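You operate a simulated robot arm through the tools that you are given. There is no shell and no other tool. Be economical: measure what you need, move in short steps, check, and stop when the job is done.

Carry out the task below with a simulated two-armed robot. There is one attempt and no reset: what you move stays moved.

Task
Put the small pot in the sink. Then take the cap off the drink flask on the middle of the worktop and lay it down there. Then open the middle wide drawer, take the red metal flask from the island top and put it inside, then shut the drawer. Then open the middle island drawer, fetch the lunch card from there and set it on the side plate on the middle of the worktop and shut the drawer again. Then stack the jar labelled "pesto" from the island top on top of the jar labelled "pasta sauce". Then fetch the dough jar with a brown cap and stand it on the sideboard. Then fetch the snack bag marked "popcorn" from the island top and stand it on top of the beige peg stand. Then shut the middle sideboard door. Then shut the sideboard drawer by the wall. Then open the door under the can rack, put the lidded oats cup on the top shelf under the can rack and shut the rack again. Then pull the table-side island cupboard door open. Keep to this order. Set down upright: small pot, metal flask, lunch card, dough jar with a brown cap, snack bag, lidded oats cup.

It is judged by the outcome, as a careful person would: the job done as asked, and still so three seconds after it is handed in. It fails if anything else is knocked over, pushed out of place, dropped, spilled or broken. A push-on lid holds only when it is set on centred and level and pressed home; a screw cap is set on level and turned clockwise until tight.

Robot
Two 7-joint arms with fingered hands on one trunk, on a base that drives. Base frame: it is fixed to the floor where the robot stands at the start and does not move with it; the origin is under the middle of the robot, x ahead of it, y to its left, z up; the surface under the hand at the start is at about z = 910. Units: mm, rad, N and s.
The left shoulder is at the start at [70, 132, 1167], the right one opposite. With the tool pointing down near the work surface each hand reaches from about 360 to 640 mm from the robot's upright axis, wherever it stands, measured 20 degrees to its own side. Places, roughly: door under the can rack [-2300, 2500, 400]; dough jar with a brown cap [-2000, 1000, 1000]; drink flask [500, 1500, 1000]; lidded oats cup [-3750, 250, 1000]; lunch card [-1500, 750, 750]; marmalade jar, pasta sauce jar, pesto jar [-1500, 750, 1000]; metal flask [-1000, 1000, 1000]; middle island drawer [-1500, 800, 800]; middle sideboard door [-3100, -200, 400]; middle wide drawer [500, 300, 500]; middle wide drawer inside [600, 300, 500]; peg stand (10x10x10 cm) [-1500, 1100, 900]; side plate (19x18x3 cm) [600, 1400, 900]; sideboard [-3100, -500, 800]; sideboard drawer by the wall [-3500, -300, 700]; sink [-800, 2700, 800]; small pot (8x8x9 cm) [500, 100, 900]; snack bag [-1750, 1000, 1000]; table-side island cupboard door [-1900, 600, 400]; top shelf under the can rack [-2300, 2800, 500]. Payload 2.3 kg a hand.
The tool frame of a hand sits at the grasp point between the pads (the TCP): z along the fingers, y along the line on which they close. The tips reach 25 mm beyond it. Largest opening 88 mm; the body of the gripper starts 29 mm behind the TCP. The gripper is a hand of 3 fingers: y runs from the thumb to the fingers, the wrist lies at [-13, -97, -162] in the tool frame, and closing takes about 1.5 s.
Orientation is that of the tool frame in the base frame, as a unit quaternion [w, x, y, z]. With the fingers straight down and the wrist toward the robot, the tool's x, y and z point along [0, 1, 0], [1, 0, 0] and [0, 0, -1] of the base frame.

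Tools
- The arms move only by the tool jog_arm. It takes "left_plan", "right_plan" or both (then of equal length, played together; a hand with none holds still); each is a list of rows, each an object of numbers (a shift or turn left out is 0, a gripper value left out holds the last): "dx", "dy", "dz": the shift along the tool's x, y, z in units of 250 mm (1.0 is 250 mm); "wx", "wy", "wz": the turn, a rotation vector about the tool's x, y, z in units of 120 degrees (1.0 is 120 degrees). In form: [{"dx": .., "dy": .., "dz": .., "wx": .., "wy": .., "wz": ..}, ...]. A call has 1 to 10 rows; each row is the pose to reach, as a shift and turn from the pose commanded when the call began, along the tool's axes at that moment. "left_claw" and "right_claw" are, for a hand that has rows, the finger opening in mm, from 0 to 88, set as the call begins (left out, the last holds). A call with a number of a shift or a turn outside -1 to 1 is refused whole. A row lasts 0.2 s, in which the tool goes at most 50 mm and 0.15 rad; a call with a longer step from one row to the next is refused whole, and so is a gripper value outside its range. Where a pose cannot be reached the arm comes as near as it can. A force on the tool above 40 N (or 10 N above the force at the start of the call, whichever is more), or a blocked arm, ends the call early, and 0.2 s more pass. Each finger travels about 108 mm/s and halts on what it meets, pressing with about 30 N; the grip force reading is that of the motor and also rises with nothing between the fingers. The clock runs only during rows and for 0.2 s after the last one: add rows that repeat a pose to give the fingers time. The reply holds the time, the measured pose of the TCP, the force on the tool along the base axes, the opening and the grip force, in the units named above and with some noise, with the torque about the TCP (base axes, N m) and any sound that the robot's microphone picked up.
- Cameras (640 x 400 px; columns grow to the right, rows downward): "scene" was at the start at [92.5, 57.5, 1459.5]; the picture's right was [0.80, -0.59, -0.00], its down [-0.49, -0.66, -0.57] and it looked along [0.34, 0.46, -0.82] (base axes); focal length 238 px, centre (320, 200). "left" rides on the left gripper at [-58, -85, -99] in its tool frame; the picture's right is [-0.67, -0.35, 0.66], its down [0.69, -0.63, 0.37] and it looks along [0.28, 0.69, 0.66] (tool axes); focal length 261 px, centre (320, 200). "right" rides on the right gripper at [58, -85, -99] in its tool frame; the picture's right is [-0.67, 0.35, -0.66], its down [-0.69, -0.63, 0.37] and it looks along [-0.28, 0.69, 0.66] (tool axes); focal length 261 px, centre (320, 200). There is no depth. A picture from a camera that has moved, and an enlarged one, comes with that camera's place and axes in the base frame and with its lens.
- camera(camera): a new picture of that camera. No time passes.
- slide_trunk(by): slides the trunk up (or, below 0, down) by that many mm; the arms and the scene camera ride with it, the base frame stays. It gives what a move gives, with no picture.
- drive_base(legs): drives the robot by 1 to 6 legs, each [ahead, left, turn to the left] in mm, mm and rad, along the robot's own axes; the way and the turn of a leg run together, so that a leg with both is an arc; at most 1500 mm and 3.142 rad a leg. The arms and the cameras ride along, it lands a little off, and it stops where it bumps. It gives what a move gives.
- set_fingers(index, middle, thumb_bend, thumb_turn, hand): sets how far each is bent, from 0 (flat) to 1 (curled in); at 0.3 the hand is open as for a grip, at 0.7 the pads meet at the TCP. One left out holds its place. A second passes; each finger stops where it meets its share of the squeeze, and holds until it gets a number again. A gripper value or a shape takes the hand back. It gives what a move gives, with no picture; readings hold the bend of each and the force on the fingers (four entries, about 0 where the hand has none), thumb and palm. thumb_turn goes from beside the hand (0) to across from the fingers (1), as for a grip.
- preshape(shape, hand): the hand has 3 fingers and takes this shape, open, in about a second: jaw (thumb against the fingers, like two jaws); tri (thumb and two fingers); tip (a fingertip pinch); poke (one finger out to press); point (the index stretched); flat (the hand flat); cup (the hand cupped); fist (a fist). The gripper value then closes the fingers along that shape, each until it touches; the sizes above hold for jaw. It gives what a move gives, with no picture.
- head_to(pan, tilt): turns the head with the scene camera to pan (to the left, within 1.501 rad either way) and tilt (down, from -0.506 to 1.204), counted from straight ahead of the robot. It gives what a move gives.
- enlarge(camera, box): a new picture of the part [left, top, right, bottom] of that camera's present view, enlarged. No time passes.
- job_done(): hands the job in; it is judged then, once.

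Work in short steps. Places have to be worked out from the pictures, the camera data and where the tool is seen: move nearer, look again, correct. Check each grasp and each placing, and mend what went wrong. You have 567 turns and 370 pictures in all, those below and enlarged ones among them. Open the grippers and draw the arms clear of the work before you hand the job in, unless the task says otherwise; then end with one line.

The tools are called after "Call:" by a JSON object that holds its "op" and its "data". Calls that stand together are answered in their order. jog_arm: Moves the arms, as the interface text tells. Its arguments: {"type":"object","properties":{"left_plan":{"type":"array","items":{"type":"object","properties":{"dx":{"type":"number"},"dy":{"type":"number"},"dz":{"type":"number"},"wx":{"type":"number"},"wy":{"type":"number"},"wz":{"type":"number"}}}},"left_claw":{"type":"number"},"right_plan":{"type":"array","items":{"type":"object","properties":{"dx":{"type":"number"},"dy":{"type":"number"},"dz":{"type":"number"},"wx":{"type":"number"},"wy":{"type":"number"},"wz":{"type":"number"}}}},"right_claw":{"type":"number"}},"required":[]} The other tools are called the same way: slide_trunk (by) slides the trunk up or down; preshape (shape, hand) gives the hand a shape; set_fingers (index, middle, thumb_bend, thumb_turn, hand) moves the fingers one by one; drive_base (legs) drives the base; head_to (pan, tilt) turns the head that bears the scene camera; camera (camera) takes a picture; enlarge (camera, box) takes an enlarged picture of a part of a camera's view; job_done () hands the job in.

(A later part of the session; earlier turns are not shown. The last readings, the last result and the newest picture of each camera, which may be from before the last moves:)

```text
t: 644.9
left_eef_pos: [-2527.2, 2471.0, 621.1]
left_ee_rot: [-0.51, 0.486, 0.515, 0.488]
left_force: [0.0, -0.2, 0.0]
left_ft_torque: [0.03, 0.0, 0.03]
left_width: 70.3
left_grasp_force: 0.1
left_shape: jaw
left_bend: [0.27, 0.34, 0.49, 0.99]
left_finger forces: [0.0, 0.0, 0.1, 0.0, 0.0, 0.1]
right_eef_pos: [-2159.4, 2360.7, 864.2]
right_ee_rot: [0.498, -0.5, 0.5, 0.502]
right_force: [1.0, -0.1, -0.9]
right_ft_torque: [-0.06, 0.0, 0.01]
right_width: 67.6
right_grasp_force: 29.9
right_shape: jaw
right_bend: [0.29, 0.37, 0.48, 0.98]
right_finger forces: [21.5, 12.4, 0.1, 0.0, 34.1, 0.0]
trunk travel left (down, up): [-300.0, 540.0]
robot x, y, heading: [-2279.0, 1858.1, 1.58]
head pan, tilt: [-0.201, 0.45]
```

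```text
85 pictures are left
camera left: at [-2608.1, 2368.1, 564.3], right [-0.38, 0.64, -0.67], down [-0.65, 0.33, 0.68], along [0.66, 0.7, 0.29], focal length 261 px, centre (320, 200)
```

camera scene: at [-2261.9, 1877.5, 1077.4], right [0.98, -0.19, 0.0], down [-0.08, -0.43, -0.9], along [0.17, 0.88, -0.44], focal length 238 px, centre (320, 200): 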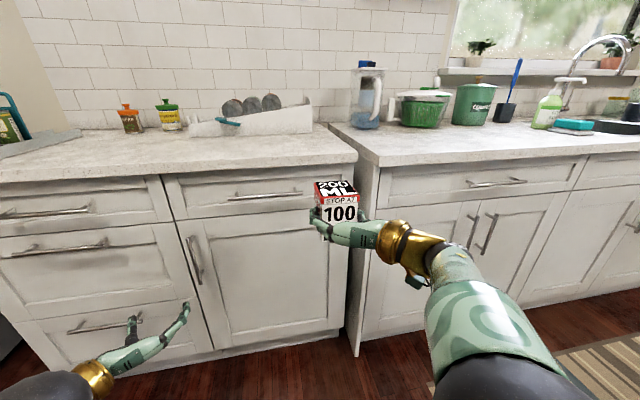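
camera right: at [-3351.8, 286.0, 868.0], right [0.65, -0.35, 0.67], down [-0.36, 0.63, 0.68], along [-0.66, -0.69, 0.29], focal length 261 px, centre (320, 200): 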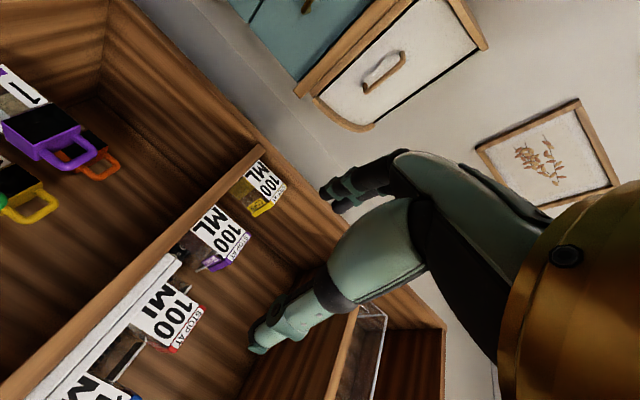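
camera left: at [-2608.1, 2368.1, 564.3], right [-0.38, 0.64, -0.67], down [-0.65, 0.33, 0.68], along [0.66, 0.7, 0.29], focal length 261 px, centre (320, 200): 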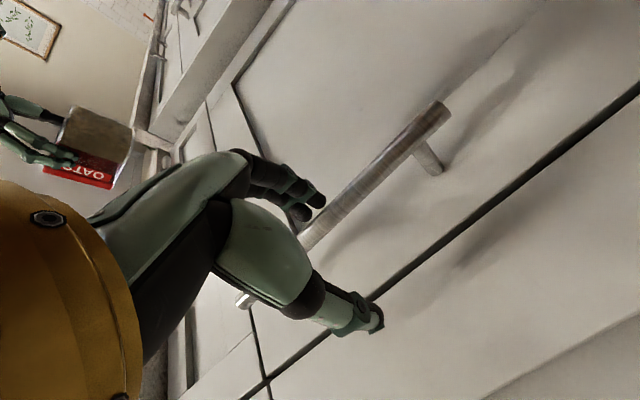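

The bar is between thumb and fingers. I close.

Call:
{"op": "jog_arm", "data": {"left_plan": [{}, {}, {}, {}, {}], "left_claw": 0}}

```text
t: 646.1
left_eef_pos: [-2527.8, 2471.2, 621.0]
left_ee_rot: [-0.511, 0.486, 0.515, 0.488]
left_force: [-0.1, 0.7, 1.0]
left_ft_torque: [0.0, -0.04, 0.01]
left_width: 0.0
left_grasp_force: 30.4
left_shape: jaw
left_bend: [0.74, 0.72, 0.37, 1.0]
left_finger forces: [7.3, 2.0, 0.1, 0.0, 26.0, 0.0]
right_eef_pos: [-2159.2, 2362.3, 863.5]
right_ee_rot: [-0.498, 0.501, -0.5, -0.501]
right_force: [0.0, -0.4, -1.6]
right_ft_torque: [-0.04, -0.02, 0.0]
right_width: 67.4
right_grasp_force: 30.0
right_shape: jaw
right_bend: [0.29, 0.37, 0.48, 0.98]
right_finger forces: [21.5, 12.4, 0.0, 0.0, 34.2, 0.0]
trunk travel left (down, up): [-300.0, 540.0]
robot x, y, heading: [-2280.4, 1861.9, 1.585]
head pan, tilt: [-0.201, 0.45]
```

Gripped. I pull: drive back 170 mm drifting 30 mm right along the door's arc.

Call:
{"op": "drive_base", "data": {"legs": [[-90, -8, 0], [-80, -22, 0]]}}

Call:
{"op": "camera", "data": {"camera": "scene"}}

```text
t: 647.9
left_eef_pos: [-2486.6, 2300.5, 622.3]
left_ee_rot: [-0.509, 0.491, 0.51, 0.489]
left_force: [27.0, 14.2, 0.7]
left_ft_torque: [-0.02, -0.03, 0.15]
left_width: 2.1
left_grasp_force: 30.3
left_shape: jaw
left_bend: [0.74, 0.61, 0.41, 1.0]
left_finger forces: [26.3, 15.5, 0.0, 0.0, 18.8, 0.0]
right_eef_pos: [-2117.6, 2191.1, 860.3]
right_ee_rot: [0.498, -0.497, 0.504, 0.5]
right_force: [0.2, 0.0, -2.1]
right_ft_torque: [-0.06, -0.01, -0.01]
right_width: 67.4
right_grasp_force: 29.7
right_shape: jaw
right_bend: [0.29, 0.37, 0.48, 0.98]
right_finger forces: [21.4, 12.4, 0.1, 0.1, 34.2, 0.1]
trunk travel left (down, up): [-300.0, 540.0]
robot x, y, heading: [-2250.1, 1686.2, 1.574]
head pan, tilt: [-0.201, 0.45]
```

```text
84 pictures are left
camera scene: at [-2224.2, 1832.7, 1077.0], right [0.98, -0.2, -0.01], down [-0.09, -0.43, -0.9], along [0.17, 0.88, -0.44], focal length 238 px, centre (320, 200)
```

scene: 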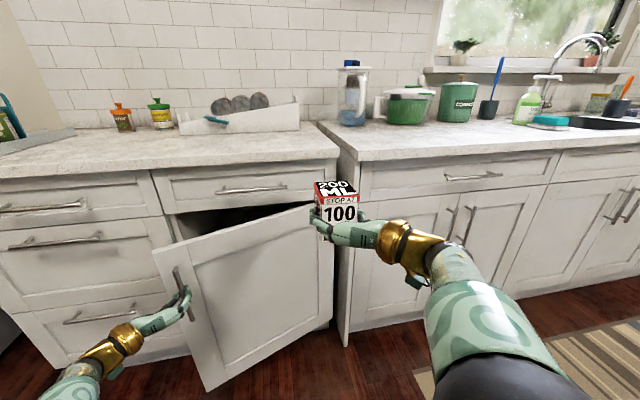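

Opening. I continue along the arc to about 45°.

Call:
{"op": "drive_base", "data": {"legs": [[-65, -48, 0], [-60, -58, 0]]}}

Call:
{"op": "camera", "data": {"camera": "scene"}}

```text
t: 649.6
left_eef_pos: [-2386.1, 2175.1, 621.3]
left_ee_rot: [-0.509, 0.487, 0.512, 0.491]
left_force: [-8.4, -7.5, -0.9]
left_ft_torque: [-0.04, 0.01, -0.06]
left_width: 0.1
left_grasp_force: 29.9
left_shape: jaw
left_bend: [0.74, 0.72, 0.4, 1.0]
left_finger forces: [6.1, 0.4, 0.1, 0.0, 7.5, 0.0]
right_eef_pos: [-2019.7, 2064.6, 864.3]
right_ee_rot: [0.5, -0.5, 0.5, 0.5]
right_force: [-0.4, -0.6, -1.2]
right_ft_torque: [-0.05, -0.02, 0.0]
right_width: 67.4
right_grasp_force: 30.3
right_shape: jaw
right_bend: [0.29, 0.37, 0.48, 0.98]
right_finger forces: [21.5, 12.3, 0.1, 0.0, 34.1, 0.1]
trunk travel left (down, up): [-300.0, 540.0]
robot x, y, heading: [-2139.6, 1562.6, 1.578]
head pan, tilt: [-0.201, 0.45]
```

```text
83 pictures are left
camera scene: at [-2125.9, 1705.5, 1077.7], right [0.98, -0.19, 0.0], down [-0.08, -0.43, -0.9], along [0.17, 0.88, -0.43], focal length 238 px, centre (320, 200)
```

scene: 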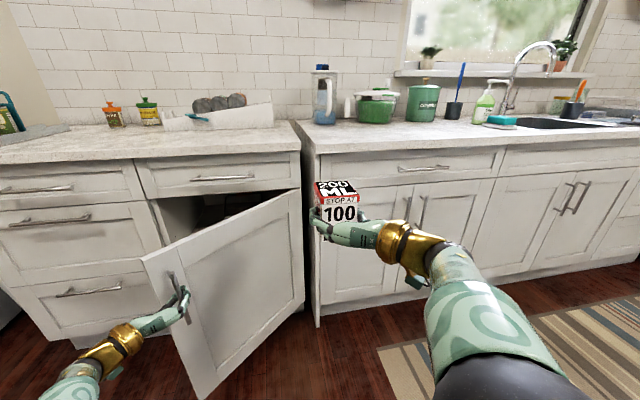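

Call:
{"op": "drive_base", "data": {"legs": [[-50, -62, 0], [-42, -72, 0]]}}

Call:
{"op": "camera", "data": {"camera": "scene"}}

```text
t: 651.3
left_eef_pos: [-2248.2, 2086.9, 621.9]
left_ee_rot: [-0.51, 0.489, 0.511, 0.49]
left_force: [2.7, 5.4, 1.4]
left_ft_torque: [-0.01, -0.09, 0.11]
left_width: 0.0
left_grasp_force: 29.9
left_shape: jaw
left_bend: [0.75, 0.72, 0.4, 1.0]
left_finger forces: [6.3, 0.1, 0.0, 0.0, 3.6, 0.0]
right_eef_pos: [-1880.0, 1974.0, 862.3]
right_ee_rot: [0.499, -0.499, 0.501, 0.501]
right_force: [-0.2, 0.1, -3.0]
right_ft_torque: [-0.04, -0.01, 0.02]
right_width: 67.8
right_grasp_force: 30.1
right_shape: jaw
right_bend: [0.29, 0.37, 0.48, 0.98]
right_finger forces: [21.5, 12.5, 0.0, 0.0, 34.0, 0.0]
trunk travel left (down, up): [-300.0, 540.0]
robot x, y, heading: [-2009.0, 1477.9, 1.576]
head pan, tilt: [-0.201, 0.45]
```

```text
82 pictures are left
camera scene: at [-1985.7, 1616.5, 1077.4], right [0.98, -0.19, 0.0], down [-0.09, -0.43, -0.9], along [0.17, 0.88, -0.44], focal length 238 px, centre (320, 200)
```

scene: 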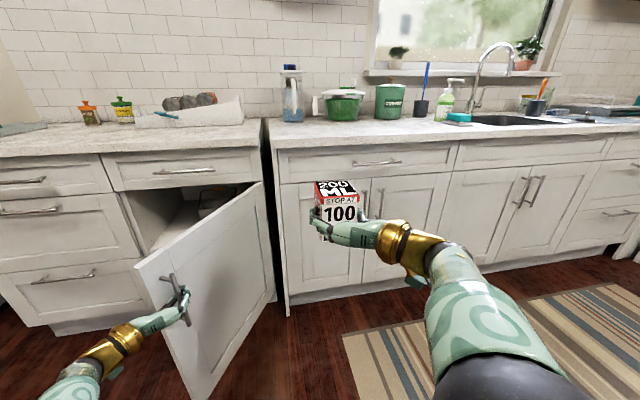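

Call:
{"op": "drive_base", "data": {"legs": [[-30, -78, 0], [-18, -80, 0]]}}

Call:
{"op": "camera", "data": {"camera": "scene"}}

```text
t: 653.2
left_eef_pos: [-2087.3, 2044.4, 622.7]
left_ee_rot: [-0.508, 0.488, 0.511, 0.492]
left_force: [1.6, 11.1, -1.6]
left_ft_torque: [0.07, -0.01, 0.2]
left_width: 0.2
left_grasp_force: 30.2
left_shape: jaw
left_bend: [0.74, 0.72, 0.41, 1.0]
left_finger forces: [11.2, 0.0, 0.0, 0.0, 6.9, 0.0]
right_eef_pos: [-1721.8, 1929.7, 861.1]
right_ee_rot: [0.499, -0.5, 0.504, 0.497]
right_force: [-0.8, -0.4, -1.7]
right_ft_torque: [-0.05, -0.01, 0.0]
right_width: 67.5
right_grasp_force: 30.3
right_shape: jaw
right_bend: [0.29, 0.37, 0.48, 0.98]
right_finger forces: [21.5, 12.4, 0.0, 0.0, 34.1, 0.1]
trunk travel left (down, up): [-300.0, 540.0]
robot x, y, heading: [-1846.2, 1430.6, 1.573]
head pan, tilt: [-0.201, 0.45]
stopped in leg 2: the robot was blocked; the commanded pose is now the measured one
```

```text
81 pictures are left
camera scene: at [-1830.7, 1573.1, 1076.9], right [0.98, -0.2, 0.0], down [-0.09, -0.43, -0.9], along [0.18, 0.88, -0.44], focal length 238 px, centre (320, 200)
```

scene: 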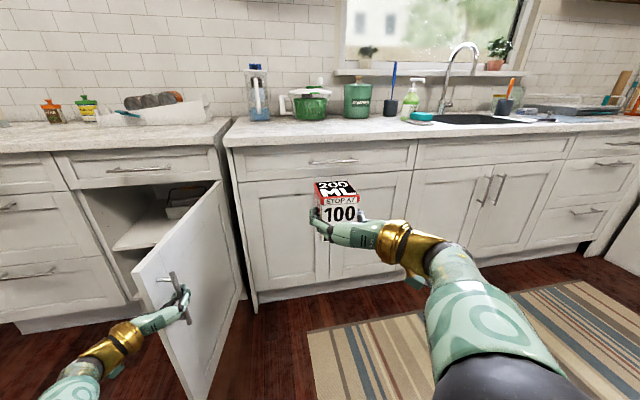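

The door is open ~85° (robot touched the island side behind). I release the handle gently and retract.

Call:
{"op": "jog_arm", "data": {"left_plan": [{}, {}, {}, {"dz": -0.1}, {"dz": -0.2}, {"dz": -0.3}, {"dz": -0.36}], "left_claw": 36}}

Call:
{"op": "slide_trunk", "data": {"by": 220}}

Call:
{"op": "camera", "data": {"camera": "scene"}}

```text
t: 654.8
left_eef_pos: [-2084.8, 1951.6, 624.0]
left_ee_rot: [-0.51, 0.487, 0.511, 0.493]
left_force: [0.7, -0.3, 0.1]
left_ft_torque: [0.02, -0.03, 0.03]
left_width: 35.8
left_grasp_force: 0.1
left_shape: jaw
left_bend: [0.74, 0.48, 0.72, 1.0]
left_finger forces: [0.1, 0.1, 0.1, 0.2, 0.1, 0.0]
right_eef_pos: [-1722.8, 1927.5, 863.5]
right_ee_rot: [0.501, -0.498, 0.502, 0.499]
right_force: [0.0, 0.0, -2.3]
right_ft_torque: [-0.06, 0.01, -0.01]
right_width: 67.7
right_grasp_force: 30.2
right_shape: jaw
right_bend: [0.29, 0.37, 0.48, 0.98]
right_finger forces: [21.5, 12.4, 0.1, 0.0, 34.1, 0.1]
trunk travel left (down, up): [-300.0, 540.0]
robot x, y, heading: [-1849.9, 1428.2, 1.574]
head pan, tilt: [-0.201, 0.45]
```

```text
t: 657.1
left_eef_pos: [-2085.1, 1951.1, 843.5]
left_ee_rot: [-0.509, 0.487, 0.511, 0.493]
left_force: [-0.5, 0.0, 0.2]
left_ft_torque: [0.01, -0.01, -0.01]
left_width: 36.4
left_grasp_force: 0.1
left_shape: jaw
left_bend: [0.74, 0.48, 0.72, 1.0]
left_finger forces: [0.0, 0.1, 0.1, 0.1, 0.0, 0.0]
right_eef_pos: [-1724.2, 1928.5, 1082.1]
right_ee_rot: [0.5, -0.498, 0.502, 0.499]
right_force: [0.2, -0.4, -2.0]
right_ft_torque: [-0.03, -0.02, 0.05]
right_width: 67.6
right_grasp_force: 29.7
right_shape: jaw
right_bend: [0.29, 0.37, 0.48, 0.98]
right_finger forces: [21.5, 12.4, 0.1, 0.0, 34.2, 0.1]
trunk travel left (down, up): [-520.0, 320.0]
robot x, y, heading: [-1850.9, 1429.1, 1.57]
head pan, tilt: [-0.201, 0.45]
```

```text
80 pictures are left
camera scene: at [-1830.9, 1570.3, 1297.4], right [0.98, -0.2, 0.0], down [-0.09, -0.43, -0.9], along [0.18, 0.88, -0.44], focal length 238 px, centre (320, 200)
```

scene: 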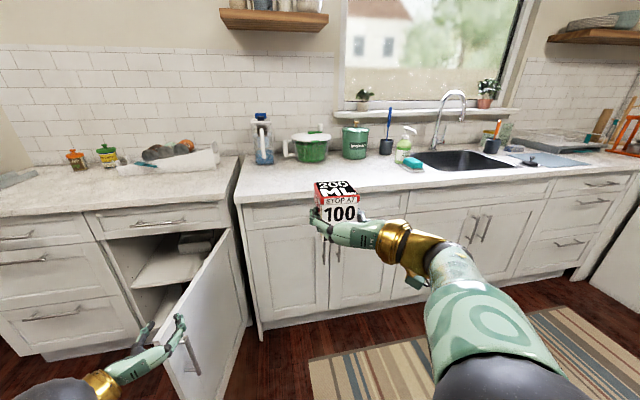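

I go forward a bit and left, to stand in front of the open cupboard.

Call:
{"op": "drive_base", "data": {"legs": [[40, 0, 0], [0, 600, 0]]}}

Call:
{"op": "slide_trunk", "data": {"by": -200}}

Call:
{"op": "head_to", "data": {"pan": 0.05, "tilt": 0.35}}

Call:
{"op": "camera", "data": {"camera": "scene"}}

```text
t: 661.0
left_eef_pos: [-2675.0, 1996.1, 843.7]
left_ee_rot: [-0.506, 0.49, 0.508, 0.495]
left_force: [-0.4, 0.1, 0.3]
left_ft_torque: [0.0, 0.0, -0.02]
left_width: 35.7
left_grasp_force: 0.1
left_shape: jaw
left_bend: [0.74, 0.48, 0.72, 1.0]
left_finger forces: [0.0, 0.1, 0.0, 0.0, 0.0, 0.0]
right_eef_pos: [-2312.3, 1968.0, 1083.2]
right_ee_rot: [0.503, -0.496, 0.505, 0.496]
right_force: [0.4, 0.2, -2.0]
right_ft_torque: [-0.05, 0.0, -0.04]
right_width: 67.6
right_grasp_force: 30.3
right_shape: jaw
right_bend: [0.29, 0.37, 0.48, 0.98]
right_finger forces: [21.6, 12.5, 0.0, 0.0, 34.1, 0.0]
trunk travel left (down, up): [-520.0, 320.0]
robot x, y, heading: [-2441.7, 1473.6, 1.559]
head pan, tilt: [-0.201, 0.45]
```

```text
t: 663.1
left_eef_pos: [-2675.4, 1995.8, 644.3]
left_ee_rot: [-0.507, 0.489, 0.508, 0.496]
left_force: [-0.2, 0.6, -0.2]
left_ft_torque: [-0.02, 0.0, 0.01]
left_width: 36.0
left_grasp_force: 0.0
left_shape: jaw
left_bend: [0.74, 0.48, 0.72, 1.0]
left_finger forces: [0.0, 0.0, 0.1, 0.0, 0.0, 0.0]
right_eef_pos: [-2312.6, 1968.4, 883.3]
right_ee_rot: [0.503, -0.496, 0.505, 0.496]
right_force: [0.3, -0.3, -1.4]
right_ft_torque: [-0.06, 0.04, 0.02]
right_width: 67.9
right_grasp_force: 30.2
right_shape: jaw
right_bend: [0.29, 0.37, 0.48, 0.98]
right_finger forces: [21.5, 12.4, 0.0, 0.0, 34.2, 0.0]
trunk travel left (down, up): [-320.0, 520.0]
robot x, y, heading: [-2444.5, 1475.8, 1.562]
head pan, tilt: [-0.201, 0.45]
```

```text
t: 663.9
left_eef_pos: [-2674.5, 1996.8, 644.1]
left_ee_rot: [-0.506, 0.49, 0.507, 0.496]
left_force: [0.9, 0.4, 0.5]
left_ft_torque: [0.0, 0.0, -0.01]
left_width: 35.6
left_grasp_force: 0.0
left_shape: jaw
left_bend: [0.74, 0.48, 0.72, 1.0]
left_finger forces: [0.1, 0.1, 0.1, 0.0, 0.1, 0.1]
right_eef_pos: [-2312.6, 1967.0, 883.0]
right_ee_rot: [0.503, -0.496, 0.505, 0.495]
right_force: [0.0, -0.2, -1.2]
right_ft_torque: [-0.07, 0.02, 0.01]
right_width: 67.6
right_grasp_force: 30.3
right_shape: jaw
right_bend: [0.29, 0.37, 0.48, 0.98]
right_finger forces: [21.6, 12.5, 0.1, 0.0, 34.1, 0.0]
trunk travel left (down, up): [-320.0, 520.0]
robot x, y, heading: [-2438.8, 1471.2, 1.567]
head pan, tilt: [0.051, 0.351]
```

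```text
79 pictures are left
camera scene: at [-2447.6, 1615.0, 1106.6], right [1.0, 0.04, 0.0], down [0.01, -0.34, -0.94], along [-0.04, 0.94, -0.34], focal length 238 px, centre (320, 200)
```

scene: 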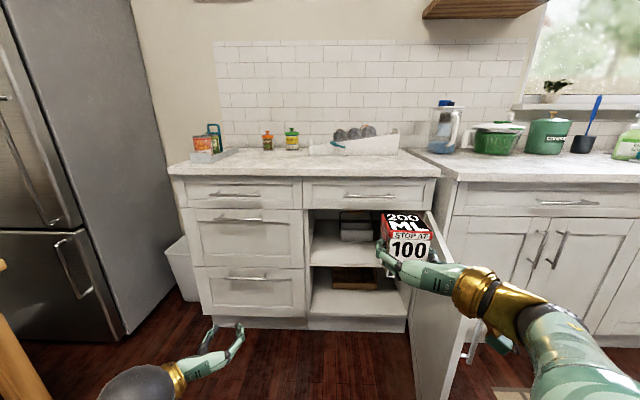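

Call:
{"op": "enlarge", "data": {"camera": "scene", "box": [290, 190, 450, 340]}}

```text
2.67 times, centred on (370, 265) of scene
camera zoom: at [-2447.6, 1615.0, 1106.6], right [1.0, 0.04, 0.0], down [0.01, -0.34, -0.94], along [-0.04, 0.94, -0.34], focal length 634 px, centre (187, 27)
```

zoom: 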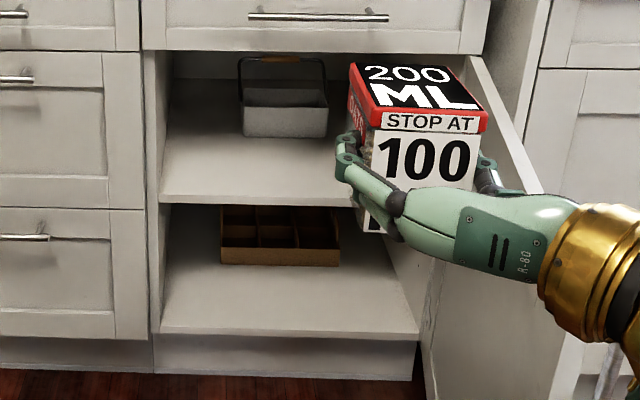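

Top shelf: front edge y≈2530, z≈460, opening up to z≈740, basket at the back (y>2760). I raise the left hand out of the way and lower the cup hand to shelf height.

Call:
{"op": "jog_arm", "data": {"left_plan": [{"dx": 0.15}, {"dx": 0.3}, {"dx": 0.45}, {"dx": 0.6}, {"dx": 0.75}, {"dx": 0.9}, {"dx": 1.0}], "right_plan": [{"dx": 0.15}, {"dx": 0.3}, {"dx": 0.45}, {"dx": 0.6}, {"dx": 0.75}, {"dx": 0.9}, {"dx": 1.0}]}}

Call:
{"op": "jog_arm", "data": {"left_plan": [{"dx": 0.1}, {"dx": 0.2}, {"dx": 0.2}], "right_plan": [{"dx": 0.15}, {"dx": 0.3}, {"dx": 0.42}]}}

```text
t: 665.5
left_eef_pos: [-2676.8, 1995.4, 893.1]
left_ee_rot: [-0.506, 0.49, 0.508, 0.495]
left_force: [0.3, -1.0, 0.0]
left_ft_torque: [0.0, 0.0, 0.02]
left_width: 36.0
left_grasp_force: 0.0
left_shape: jaw
left_bend: [0.74, 0.48, 0.72, 1.0]
left_finger forces: [0.0, 0.1, 0.0, 0.1, 0.1, 0.0]
right_eef_pos: [-2312.6, 1966.7, 631.8]
right_ee_rot: [0.503, -0.496, 0.505, 0.496]
right_force: [-0.7, 0.3, -1.9]
right_ft_torque: [-0.06, -0.02, 0.0]
right_width: 67.5
right_grasp_force: 29.5
right_shape: jaw
right_bend: [0.29, 0.37, 0.48, 0.98]
right_finger forces: [21.3, 12.3, 0.0, 0.1, 33.8, 0.0]
trunk travel left (down, up): [-320.0, 520.0]
robot x, y, heading: [-2446.4, 1474.1, 1.56]
head pan, tilt: [0.051, 0.351]
```

```text
t: 666.3
left_eef_pos: [-2676.6, 1993.9, 944.1]
left_ee_rot: [-0.506, 0.491, 0.507, 0.496]
left_force: [-1.0, 0.4, -0.2]
left_ft_torque: [0.01, -0.01, 0.02]
left_width: 36.0
left_grasp_force: 0.1
left_shape: jaw
left_bend: [0.74, 0.48, 0.72, 1.0]
left_finger forces: [0.0, 0.1, 0.0, 0.0, 0.0, 0.0]
right_eef_pos: [-2312.2, 1966.1, 526.7]
right_ee_rot: [0.502, -0.497, 0.505, 0.496]
right_force: [-1.0, 0.8, -1.5]
right_ft_torque: [-0.05, 0.0, -0.01]
right_width: 67.6
right_grasp_force: 30.0
right_shape: jaw
right_bend: [0.29, 0.37, 0.48, 0.98]
right_finger forces: [21.2, 12.4, 0.1, 0.0, 33.6, 0.0]
trunk travel left (down, up): [-320.0, 520.0]
robot x, y, heading: [-2440.4, 1470.8, 1.566]
head pan, tilt: [0.051, 0.351]
```

Call:
{"op": "jog_arm", "data": {"right_plan": [{"dx": -0.08}, {"dx": -0.14}]}}

Call:
{"op": "drive_base", "data": {"legs": [[0, 95, 0], [370, 0, 0]]}}

Call:
{"op": "camera", "data": {"camera": "scene"}}

Call:
{"op": "camera", "data": {"camera": "right"}}

```text
t: 666.9
left_eef_pos: [-2677.5, 1993.2, 944.1]
left_ee_rot: [-0.506, 0.49, 0.507, 0.497]
left_force: [-0.3, -0.6, 0.8]
left_ft_torque: [0.02, -0.01, -0.01]
left_width: 36.0
left_grasp_force: 0.0
left_shape: jaw
left_bend: [0.74, 0.48, 0.72, 1.0]
left_finger forces: [0.0, 0.0, 0.0, 0.0, 0.1, 0.1]
right_eef_pos: [-2312.7, 1966.7, 563.1]
right_ee_rot: [0.503, -0.496, 0.504, 0.496]
right_force: [-0.6, 1.1, -1.9]
right_ft_torque: [-0.05, 0.02, 0.01]
right_width: 67.4
right_grasp_force: 30.2
right_shape: jaw
right_bend: [0.29, 0.37, 0.48, 0.98]
right_finger forces: [21.2, 12.3, 0.1, 0.0, 33.7, 0.0]
trunk travel left (down, up): [-320.0, 520.0]
robot x, y, heading: [-2447.2, 1471.1, 1.565]
head pan, tilt: [0.051, 0.351]
```

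```text
t: 670.0
left_eef_pos: [-2767.6, 2363.3, 943.6]
left_ee_rot: [-0.507, 0.49, 0.508, 0.495]
left_force: [-0.4, 0.2, -0.4]
left_ft_torque: [0.01, -0.01, 0.03]
left_width: 36.0
left_grasp_force: 0.1
left_shape: jaw
left_bend: [0.74, 0.48, 0.72, 1.0]
left_finger forces: [0.0, 0.0, 0.0, 0.0, 0.1, 0.0]
right_eef_pos: [-2403.0, 2337.5, 561.9]
right_ee_rot: [0.503, -0.497, 0.505, 0.495]
right_force: [0.6, -0.3, -1.4]
right_ft_torque: [-0.09, -0.03, 0.02]
right_width: 67.3
right_grasp_force: 30.3
right_shape: jaw
right_bend: [0.29, 0.37, 0.48, 0.98]
right_finger forces: [21.3, 12.2, 0.1, 0.1, 33.8, 0.0]
trunk travel left (down, up): [-320.0, 520.0]
robot x, y, heading: [-2532.0, 1842.3, 1.563]
head pan, tilt: [0.051, 0.351]
```

```text
77 pictures are left
camera scene: at [-2537.3, 1985.4, 1106.6], right [1.0, 0.04, 0.0], down [0.01, -0.34, -0.94], along [-0.04, 0.94, -0.34], focal length 238 px, centre (320, 200)
```

scene: 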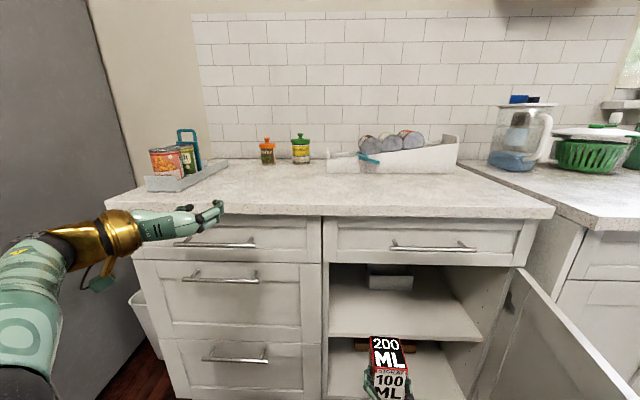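

```text
76 pictures are left
camera right: at [-2320.2, 2238.3, 503.8], right [-0.36, -0.65, 0.67], down [0.64, 0.36, 0.68], along [-0.68, 0.67, 0.28], focal length 261 px, centre (320, 200)
```

right: 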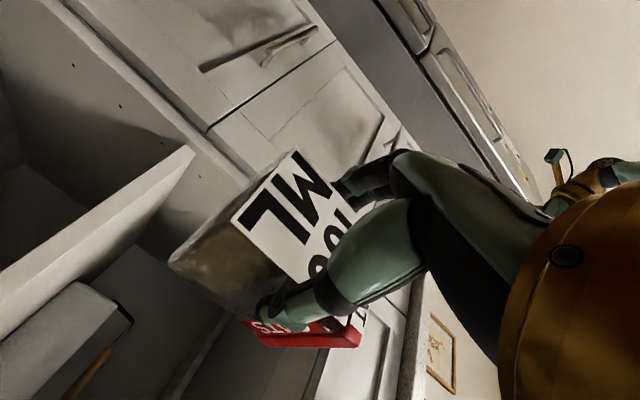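

Shelf front confirmed at y≈2541, z≈451. I drive 150 mm in, then extend the arm.

Call:
{"op": "drive_base", "data": {"legs": [[150, 0, 0]]}}

Call:
{"op": "jog_arm", "data": {"right_plan": [{"dz": 0.1}, {"dz": 0.2, "dx": 0.05}, {"dz": 0.3, "dx": 0.1}, {"dz": 0.4, "dx": 0.14}, {"dz": 0.4, "dx": 0.14}]}}

Call:
{"op": "camera", "data": {"camera": "right"}}

Call:
{"op": "camera", "data": {"camera": "scene"}}

```text
t: 671.4
left_eef_pos: [-2764.6, 2515.5, 942.3]
left_ee_rot: [-0.507, 0.49, 0.508, 0.495]
left_force: [0.1, 0.1, -0.1]
left_ft_torque: [-0.02, -0.02, -0.02]
left_width: 36.0
left_grasp_force: 0.1
left_shape: jaw
left_bend: [0.74, 0.48, 0.72, 1.0]
left_finger forces: [0.0, 0.0, 0.1, 0.1, 0.0, 0.1]
right_eef_pos: [-2401.3, 2489.4, 561.8]
right_ee_rot: [0.502, -0.497, 0.505, 0.495]
right_force: [-0.5, 0.1, -1.9]
right_ft_torque: [-0.04, -0.04, 0.01]
right_width: 67.6
right_grasp_force: 29.8
right_shape: jaw
right_bend: [0.29, 0.37, 0.48, 0.98]
right_finger forces: [21.1, 12.3, 0.0, 0.1, 33.7, 0.1]
trunk travel left (down, up): [-320.0, 520.0]
robot x, y, heading: [-2531.8, 1993.0, 1.567]
head pan, tilt: [0.051, 0.351]
```

```text
t: 672.6
left_eef_pos: [-2766.5, 2515.3, 943.7]
left_ee_rot: [-0.507, 0.49, 0.508, 0.495]
left_force: [0.1, -0.2, 0.1]
left_ft_torque: [0.02, 0.02, 0.02]
left_width: 36.1
left_grasp_force: 0.1
left_shape: jaw
left_bend: [0.74, 0.48, 0.72, 1.0]
left_finger forces: [0.0, 0.0, 0.0, 0.0, 0.0, 0.1]
right_eef_pos: [-2400.8, 2588.7, 525.5]
right_ee_rot: [0.503, -0.496, 0.506, 0.495]
right_force: [-0.8, 0.4, -1.6]
right_ft_torque: [-0.08, -0.02, 0.03]
right_width: 67.6
right_grasp_force: 29.9
right_shape: jaw
right_bend: [0.29, 0.37, 0.48, 0.98]
right_finger forces: [21.1, 12.3, 0.1, 0.0, 33.6, 0.0]
trunk travel left (down, up): [-320.0, 520.0]
robot x, y, heading: [-2532.0, 1993.6, 1.563]
head pan, tilt: [0.051, 0.351]
```

```text
75 pictures are left
camera right: at [-2319.1, 2489.4, 468.5], right [-0.36, -0.65, 0.67], down [0.64, 0.36, 0.68], along [-0.68, 0.67, 0.28], focal length 261 px, centre (320, 200)
```

right: 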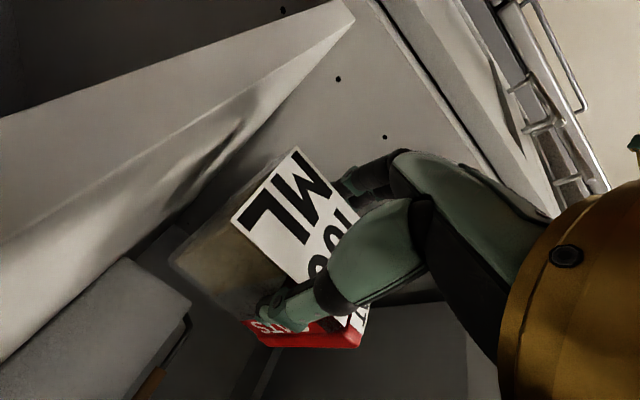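

```text
74 pictures are left
camera scene: at [-2536.1, 2136.5, 1106.7], right [1.0, 0.04, 0.0], down [0.01, -0.34, -0.94], along [-0.04, 0.94, -0.34], focal length 238 px, centre (320, 200)
```

scene: 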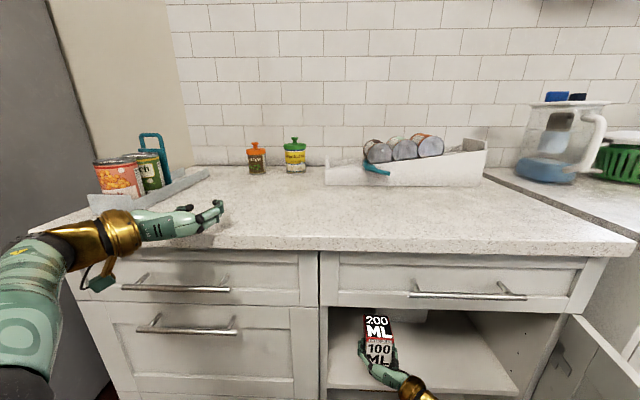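

Cup is over the shelf. I lower slowly to contact.

Call:
{"op": "jog_arm", "data": {"right_plan": [{"dx": 0.03}, {"dx": 0.06}, {"dx": 0.08}, {"dx": 0.1}, {"dx": 0.1}]}}

```text
t: 673.8
left_eef_pos: [-2766.1, 2514.2, 943.7]
left_ee_rot: [-0.508, 0.489, 0.508, 0.495]
left_force: [-0.6, -0.1, -0.6]
left_ft_torque: [0.01, 0.0, 0.0]
left_width: 35.9
left_grasp_force: 0.1
left_shape: jaw
left_bend: [0.74, 0.48, 0.72, 1.0]
left_finger forces: [0.0, 0.0, 0.0, 0.0, 0.0, 0.0]
right_eef_pos: [-2401.0, 2588.2, 502.2]
right_ee_rot: [0.503, -0.495, 0.505, 0.497]
right_force: [-1.1, 0.1, -0.8]
right_ft_torque: [0.03, -0.05, 0.03]
right_width: 67.7
right_grasp_force: 30.5
right_shape: jaw
right_bend: [0.29, 0.37, 0.48, 0.98]
right_finger forces: [21.0, 12.8, 0.0, 0.0, 33.6, 0.0]
trunk travel left (down, up): [-320.0, 520.0]
robot x, y, heading: [-2533.6, 1993.8, 1.569]
head pan, tilt: [0.051, 0.351]
```

Call:
{"op": "jog_arm", "data": {"right_plan": [{"dx": 0.008}, {"dx": 0.016}, {"dx": 0.024}, {"dx": 0.024}]}}

```text
t: 674.8
left_eef_pos: [-2766.6, 2512.8, 944.3]
left_ee_rot: [0.507, -0.49, -0.507, -0.495]
left_force: [0.0, -0.1, -0.4]
left_ft_torque: [-0.02, 0.0, 0.01]
left_width: 36.1
left_grasp_force: 0.0
left_shape: jaw
left_bend: [0.74, 0.48, 0.72, 1.0]
left_finger forces: [0.0, 0.1, 0.0, 0.0, 0.0, 0.1]
right_eef_pos: [-2401.3, 2587.2, 499.5]
right_ee_rot: [0.503, -0.495, 0.505, 0.497]
right_force: [0.2, 3.0, 7.8]
right_ft_torque: [0.12, 0.11, 0.0]
right_width: 67.6
right_grasp_force: 30.5
right_shape: jaw
right_bend: [0.29, 0.37, 0.48, 0.99]
right_finger forces: [20.6, 13.2, 0.1, 0.0, 33.8, 0.0]
trunk travel left (down, up): [-320.0, 520.0]
robot x, y, heading: [-2533.5, 1990.0, 1.564]
head pan, tilt: [0.051, 0.351]
```

Contact with the shelf. I open and withdraw along the fingers.

Call:
{"op": "jog_arm", "data": {"right_plan": [{}, {}, {}, {}], "right_claw": 88}}

Call:
{"op": "jog_arm", "data": {"right_plan": [{"dz": -0.08}, {"dz": -0.2}, {"dz": -0.35}, {"dz": -0.45}]}}

Call:
{"op": "camera", "data": {"camera": "right"}}

Call:
{"op": "enlarge", "data": {"camera": "scene", "box": [310, 240, 550, 400]}}

```text
t: 675.8
left_eef_pos: [-2766.2, 2514.2, 944.1]
left_ee_rot: [-0.507, 0.489, 0.508, 0.496]
left_force: [-0.7, 0.3, -0.3]
left_ft_torque: [-0.01, -0.02, -0.02]
left_width: 35.9
left_grasp_force: 0.0
left_shape: jaw
left_bend: [0.74, 0.48, 0.72, 1.0]
left_finger forces: [0.0, 0.0, 0.0, 0.1, 0.1, 0.1]
right_eef_pos: [-2400.8, 2586.5, 495.5]
right_ee_rot: [0.503, -0.496, 0.505, 0.495]
right_force: [0.1, 0.2, -1.4]
right_ft_torque: [0.04, 0.0, -0.04]
right_width: 87.7
right_grasp_force: 0.1
right_shape: jaw
right_bend: [0.3, 0.3, 0.3, 0.98]
right_finger forces: [0.2, 0.0, 0.0, 0.1, 0.1, 0.0]
trunk travel left (down, up): [-320.0, 520.0]
robot x, y, heading: [-2532.9, 1993.2, 1.567]
head pan, tilt: [0.051, 0.351]
```

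```text
t: 676.9
left_eef_pos: [-2767.3, 2510.9, 946.3]
left_ee_rot: [0.508, -0.488, -0.507, -0.497]
left_force: [-0.1, -1.1, 0.6]
left_ft_torque: [0.01, 0.01, 0.01]
left_width: 36.1
left_grasp_force: 0.1
left_shape: jaw
left_bend: [0.74, 0.48, 0.72, 1.0]
left_finger forces: [0.0, 0.0, 0.1, 0.0, 0.1, 0.0]
right_eef_pos: [-2394.7, 2535.7, 451.2]
right_ee_rot: [0.506, -0.485, 0.5, 0.509]
right_force: [0.4, -5.1, 20.6]
right_ft_torque: [0.29, 0.5, 0.03]
right_width: 87.4
right_grasp_force: 0.1
right_shape: jaw
right_bend: [0.3, 0.3, 0.3, 1.0]
right_finger forces: [20.4, 0.1, 0.0, 0.1, 5.3, 0.0]
right hand out of reach, approached as far as the arm can: row 1, 2, 3, 4
trunk travel left (down, up): [-320.0, 520.0]
robot x, y, heading: [-2529.1, 1992.8, 1.562]
head pan, tilt: [0.051, 0.351]
stopped in row 4 (right hand): the force on the tool passed its limit at 42 N (the readings are from after the stop); the commanded pose is now the measured one
```

```text
73 pictures are left
camera right: at [-2312.0, 2439.2, 387.9], right [-0.34, -0.67, 0.65], down [0.65, 0.34, 0.69], along [-0.68, 0.66, 0.32], focal length 261 px, centre (320, 200)
```

right: 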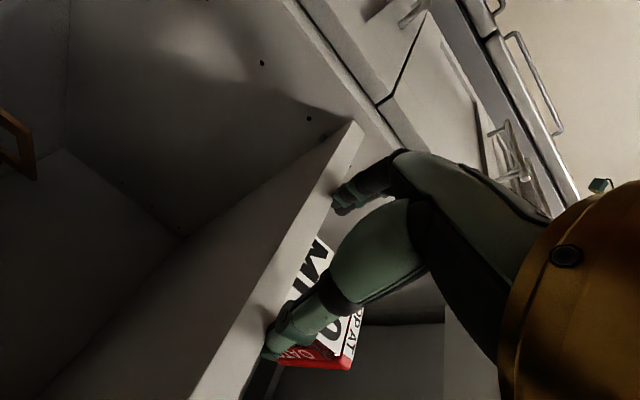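

```text
2.50 times, centred on (430, 320) of scene
camera zoom: at [-2536.6, 2131.2, 1107.6], right [1.0, 0.04, 0.0], down [0.02, -0.34, -0.94], along [-0.04, 0.94, -0.34], focal length 594 px, centre (45, -100)
```

zoom: 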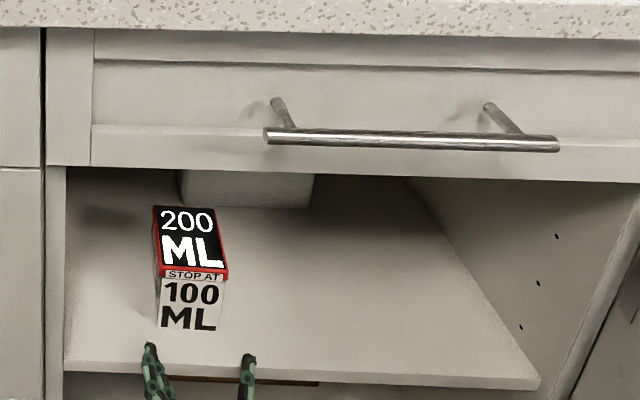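

The cup stands on the shelf; the retracting arm drifted down onto the shelf edge. I withdraw with the base instead.

Call:
{"op": "drive_base", "data": {"legs": [[-200, 0, 0]]}}

Call:
{"op": "enlarge", "data": {"camera": "scene", "box": [290, 210, 610, 400]}}

```text
t: 678.5
left_eef_pos: [-2767.4, 2314.2, 942.9]
left_ee_rot: [-0.507, 0.49, 0.507, 0.496]
left_force: [-0.4, -0.6, -0.3]
left_ft_torque: [-0.01, 0.03, 0.0]
left_width: 35.8
left_grasp_force: 0.0
left_shape: jaw
left_bend: [0.74, 0.48, 0.72, 1.0]
left_finger forces: [0.0, 0.0, 0.0, 0.1, 0.0, 0.1]
right_eef_pos: [-2393.9, 2336.6, 445.3]
right_ee_rot: [0.505, -0.489, 0.502, 0.504]
right_force: [0.5, -0.5, -0.8]
right_ft_torque: [0.01, 0.01, -0.01]
right_width: 87.8
right_grasp_force: 0.1
right_shape: jaw
right_bend: [0.3, 0.3, 0.3, 0.98]
right_finger forces: [0.1, 0.1, 0.1, 0.0, 0.0, 0.0]
trunk travel left (down, up): [-320.0, 520.0]
robot x, y, heading: [-2532.2, 1794.5, 1.564]
head pan, tilt: [0.051, 0.351]
```

```text
2.00 times, centred on (450, 305) of scene
camera zoom: at [-2537.6, 1936.2, 1106.8], right [1.0, 0.04, 0.0], down [0.01, -0.34, -0.94], along [-0.04, 0.94, -0.34], focal length 475 px, centre (60, -10)
```

zoom: 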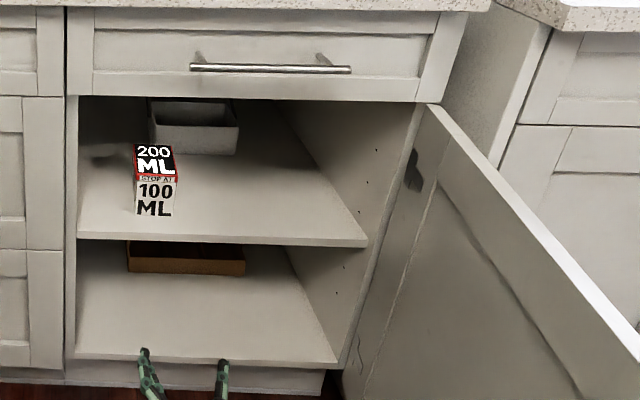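

Cup stands well on the top shelf. To shut the door I must push its outer (east) face westward; I raise/retract the right hand, and go round the door's free end.

Call:
{"op": "jog_arm", "data": {"right_plan": [{"dx": -0.15}, {"dx": -0.3}, {"dx": -0.42, "dz": -0.08}, {"dx": -0.42, "dz": -0.16}, {"dx": -0.42, "dz": -0.2}], "right_claw": 0}}

Call:
{"op": "drive_base", "data": {"legs": [[-330, 0, 0]]}}

```text
t: 679.7
left_eef_pos: [-2766.4, 2315.4, 943.3]
left_ee_rot: [-0.506, 0.49, 0.508, 0.496]
left_force: [-1.3, 0.2, -0.8]
left_ft_torque: [-0.01, 0.0, 0.01]
left_width: 35.9
left_grasp_force: 0.0
left_shape: jaw
left_bend: [0.74, 0.48, 0.72, 1.0]
left_finger forces: [0.0, 0.1, 0.0, 0.1, 0.1, 0.0]
right_eef_pos: [-2378.1, 2375.5, 492.1]
right_ee_rot: [0.504, -0.489, 0.503, 0.505]
right_force: [-0.3, -0.1, 0.1]
right_ft_torque: [0.0, -0.01, -0.01]
right_width: 0.0
right_grasp_force: 29.9
right_shape: jaw
right_bend: [0.7, 0.7, 0.37, 1.0]
right_finger forces: [0.0, 0.1, 0.0, 0.0, 0.0, 0.0]
right hand out of reach, approached as far as the arm can: row 1, 2, 3, 4, 5
trunk travel left (down, up): [-320.0, 520.0]
robot x, y, heading: [-2532.7, 1794.8, 1.564]
head pan, tilt: [0.051, 0.351]
```

```text
t: 681.9
left_eef_pos: [-2769.3, 1987.2, 943.5]
left_ee_rot: [-0.506, 0.49, 0.507, 0.497]
left_force: [-0.3, -0.6, 0.4]
left_ft_torque: [0.01, 0.04, 0.01]
left_width: 35.9
left_grasp_force: 0.0
left_shape: jaw
left_bend: [0.74, 0.48, 0.72, 1.0]
left_finger forces: [0.1, 0.1, 0.0, 0.0, 0.0, 0.0]
right_eef_pos: [-2380.2, 2048.1, 492.9]
right_ee_rot: [0.505, -0.488, 0.503, 0.504]
right_force: [-0.6, -0.2, -0.2]
right_ft_torque: [0.04, 0.02, 0.0]
right_width: 0.0
right_grasp_force: 29.9
right_shape: jaw
right_bend: [0.7, 0.7, 0.37, 1.0]
right_finger forces: [0.0, 0.0, 0.0, 0.1, 0.1, 0.1]
trunk travel left (down, up): [-320.0, 520.0]
robot x, y, heading: [-2535.0, 1468.4, 1.558]
head pan, tilt: [0.051, 0.351]
```

The arm is awkward there; instead I raise the trunk, pass above the door's end, and lower on its east side.

Call:
{"op": "slide_trunk", "data": {"by": 370}}

Call:
{"op": "drive_base", "data": {"legs": [[0, -560, 0]]}}

Call:
{"op": "head_to", "data": {"pan": 0.1, "tilt": 0.75}}

Call:
{"op": "camera", "data": {"camera": "scene"}}

```text
t: 685.4
left_eef_pos: [-2768.1, 1988.2, 1313.7]
left_ee_rot: [-0.506, 0.49, 0.507, 0.497]
left_force: [0.8, 0.7, -0.5]
left_ft_torque: [0.01, 0.03, -0.01]
left_width: 36.1
left_grasp_force: 0.1
left_shape: jaw
left_bend: [0.74, 0.48, 0.72, 1.0]
left_finger forces: [0.1, 0.1, 0.0, 0.1, 0.1, 0.0]
right_eef_pos: [-2380.7, 2047.4, 862.5]
right_ee_rot: [0.505, -0.488, 0.503, 0.504]
right_force: [0.3, 0.6, 0.7]
right_ft_torque: [-0.01, 0.01, -0.03]
right_width: 0.2
right_grasp_force: 29.5
right_shape: jaw
right_bend: [0.7, 0.7, 0.37, 1.0]
right_finger forces: [0.0, 0.0, 0.0, 0.0, 0.0, 0.0]
trunk travel left (down, up): [-690.0, 150.0]
robot x, y, heading: [-2536.5, 1469.5, 1.556]
head pan, tilt: [0.051, 0.351]
```

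```text
t: 688.6
left_eef_pos: [-2230.2, 1981.7, 1313.6]
left_ee_rot: [-0.509, 0.488, 0.509, 0.494]
left_force: [0.3, 0.3, -0.4]
left_ft_torque: [0.0, 0.0, 0.0]
left_width: 36.1
left_grasp_force: 0.1
left_shape: jaw
left_bend: [0.74, 0.48, 0.72, 1.0]
left_finger forces: [0.1, 0.1, 0.0, 0.0, 0.1, 0.0]
right_eef_pos: [-1842.3, 2045.9, 862.7]
right_ee_rot: [0.503, -0.491, 0.501, 0.506]
right_force: [0.6, -0.2, 0.3]
right_ft_torque: [0.01, -0.01, -0.03]
right_width: 0.0
right_grasp_force: 30.0
right_shape: jaw
right_bend: [0.7, 0.7, 0.37, 1.0]
right_finger forces: [0.0, 0.0, 0.1, 0.1, 0.0, 0.0]
trunk travel left (down, up): [-690.0, 150.0]
robot x, y, heading: [-1992.6, 1461.7, 1.567]
head pan, tilt: [0.051, 0.351]
```

```text
t: 689.5
left_eef_pos: [-2229.4, 1982.4, 1314.2]
left_ee_rot: [-0.509, 0.487, 0.509, 0.494]
left_force: [0.2, -0.5, -0.9]
left_ft_torque: [0.0, 0.01, 0.0]
left_width: 36.1
left_grasp_force: 0.1
left_shape: jaw
left_bend: [0.74, 0.48, 0.72, 1.0]
left_finger forces: [0.1, 0.0, 0.0, 0.0, 0.0, 0.1]
right_eef_pos: [-1841.6, 2045.3, 862.1]
right_ee_rot: [0.503, -0.49, 0.501, 0.506]
right_force: [0.1, -0.7, 0.8]
right_ft_torque: [-0.01, -0.01, 0.04]
right_width: 0.0
right_grasp_force: 29.6
right_shape: jaw
right_bend: [0.7, 0.7, 0.37, 1.0]
right_finger forces: [0.1, 0.0, 0.0, 0.0, 0.0, 0.1]
trunk travel left (down, up): [-690.0, 150.0]
robot x, y, heading: [-1995.7, 1461.1, 1.566]
head pan, tilt: [0.099, 0.75]
```

```text
70 pictures are left
camera scene: at [-2001.6, 1594.7, 1441.2], right [1.0, 0.1, 0.0], down [0.07, -0.68, -0.73], along [-0.07, 0.73, -0.68], focal length 238 px, centre (320, 200)
```

scene: 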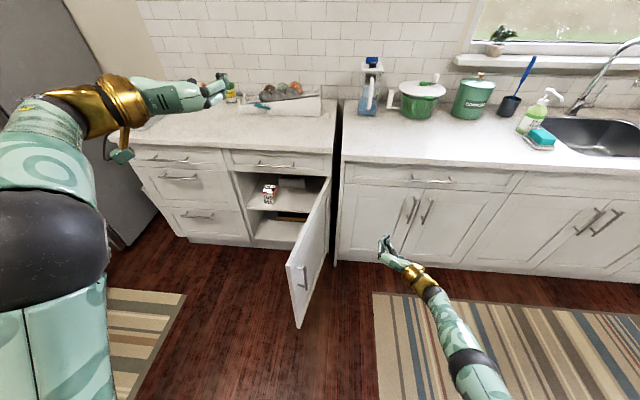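

Hand is now east of the door (end at ≈[−2110, 2025]). I lower and push west along the arc.

Call:
{"op": "slide_trunk", "data": {"by": -320}}

Call:
{"op": "drive_base", "data": {"legs": [[30, 0, 0], [10, 210, 0], [40, 100, 0]]}}

Call:
{"op": "camera", "data": {"camera": "scene"}}

```text
t: 692.6
left_eef_pos: [-2230.2, 1983.0, 993.7]
left_ee_rot: [-0.508, 0.488, 0.509, 0.494]
left_force: [0.6, -0.5, 0.1]
left_ft_torque: [0.03, -0.02, 0.01]
left_width: 36.3
left_grasp_force: 0.1
left_shape: jaw
left_bend: [0.74, 0.48, 0.72, 1.0]
left_finger forces: [0.0, 0.0, 0.0, 0.1, 0.0, 0.1]
right_eef_pos: [-1842.2, 2044.6, 542.9]
right_ee_rot: [0.503, -0.491, 0.501, 0.506]
right_force: [-0.4, 0.1, -0.4]
right_ft_torque: [-0.01, 0.02, -0.03]
right_width: 0.0
right_grasp_force: 29.9
right_shape: jaw
right_bend: [0.7, 0.7, 0.37, 1.0]
right_finger forces: [0.0, 0.0, 0.0, 0.1, 0.0, 0.0]
trunk travel left (down, up): [-370.0, 470.0]
robot x, y, heading: [-1992.9, 1463.8, 1.568]
head pan, tilt: [0.099, 0.75]
```

```text
t: 695.5
left_eef_pos: [-2540.7, 2064.5, 993.1]
left_ee_rot: [0.509, -0.488, -0.508, -0.495]
left_force: [-0.6, 0.0, -0.9]
left_ft_torque: [-0.02, -0.01, -0.01]
left_width: 36.0
left_grasp_force: 0.0
left_shape: jaw
left_bend: [0.74, 0.48, 0.72, 1.0]
left_finger forces: [0.0, 0.0, 0.1, 0.1, 0.1, 0.0]
right_eef_pos: [-2151.6, 2125.4, 543.4]
right_ee_rot: [0.504, -0.49, 0.501, 0.505]
right_force: [0.3, 0.5, 0.0]
right_ft_torque: [0.0, 0.02, 0.03]
right_width: 0.0
right_grasp_force: 29.9
right_shape: jaw
right_bend: [0.7, 0.7, 0.37, 1.0]
right_finger forces: [0.0, 0.1, 0.0, 0.0, 0.0, 0.1]
trunk travel left (down, up): [-370.0, 470.0]
robot x, y, heading: [-2305.3, 1541.7, 1.566]
head pan, tilt: [0.099, 0.75]
```

```text
69 pictures are left
camera scene: at [-2312.2, 1674.9, 1121.1], right [1.0, 0.09, 0.0], down [0.07, -0.68, -0.73], along [-0.07, 0.73, -0.68], focal length 238 px, centre (320, 200)
```

scene: 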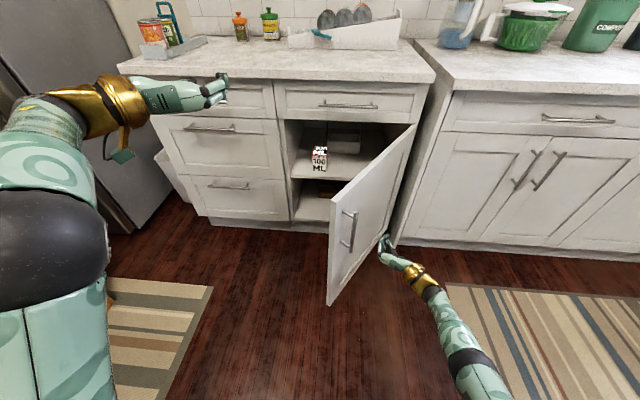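

The door is swinging shut. I continue left and forward.

Call:
{"op": "drive_base", "data": {"legs": [[50, 120, 0], [80, 90, 0]]}}

Call:
{"op": "camera", "data": {"camera": "scene"}}

```text
t: 697.6
left_eef_pos: [-2752.1, 2192.3, 993.9]
left_ee_rot: [-0.507, 0.489, 0.509, 0.495]
left_force: [-0.2, 0.8, 0.3]
left_ft_torque: [0.0, -0.02, 0.02]
left_width: 35.7
left_grasp_force: 0.1
left_shape: jaw
left_bend: [0.74, 0.48, 0.72, 1.0]
left_finger forces: [0.0, 0.1, 0.0, 0.0, 0.1, 0.0]
right_eef_pos: [-2361.9, 2255.4, 541.7]
right_ee_rot: [0.503, -0.491, 0.501, 0.505]
right_force: [0.1, -0.5, 0.4]
right_ft_torque: [0.0, 0.01, 0.03]
right_width: 0.1
right_grasp_force: 30.5
right_shape: jaw
right_bend: [0.7, 0.7, 0.74, 1.0]
right_finger forces: [0.1, 0.0, 0.0, 0.0, 0.0, 0.1]
trunk travel left (down, up): [-370.0, 470.0]
robot x, y, heading: [-2514.4, 1672.5, 1.569]
head pan, tilt: [0.099, 0.75]
```

```text
68 pictures are left
camera scene: at [-2522.5, 1805.3, 1121.0], right [1.0, 0.1, 0.0], down [0.07, -0.68, -0.73], along [-0.07, 0.73, -0.68], focal length 238 px, centre (320, 200)
```

scene: 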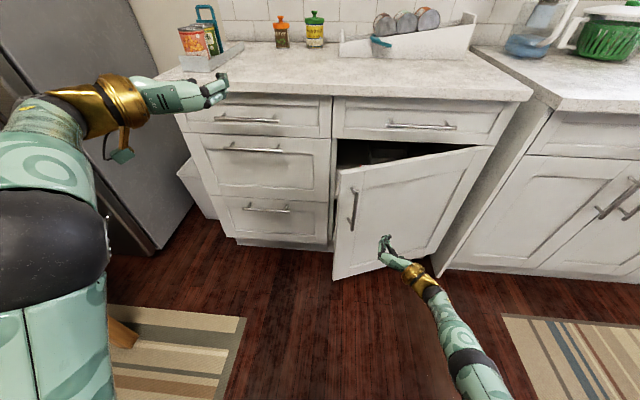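

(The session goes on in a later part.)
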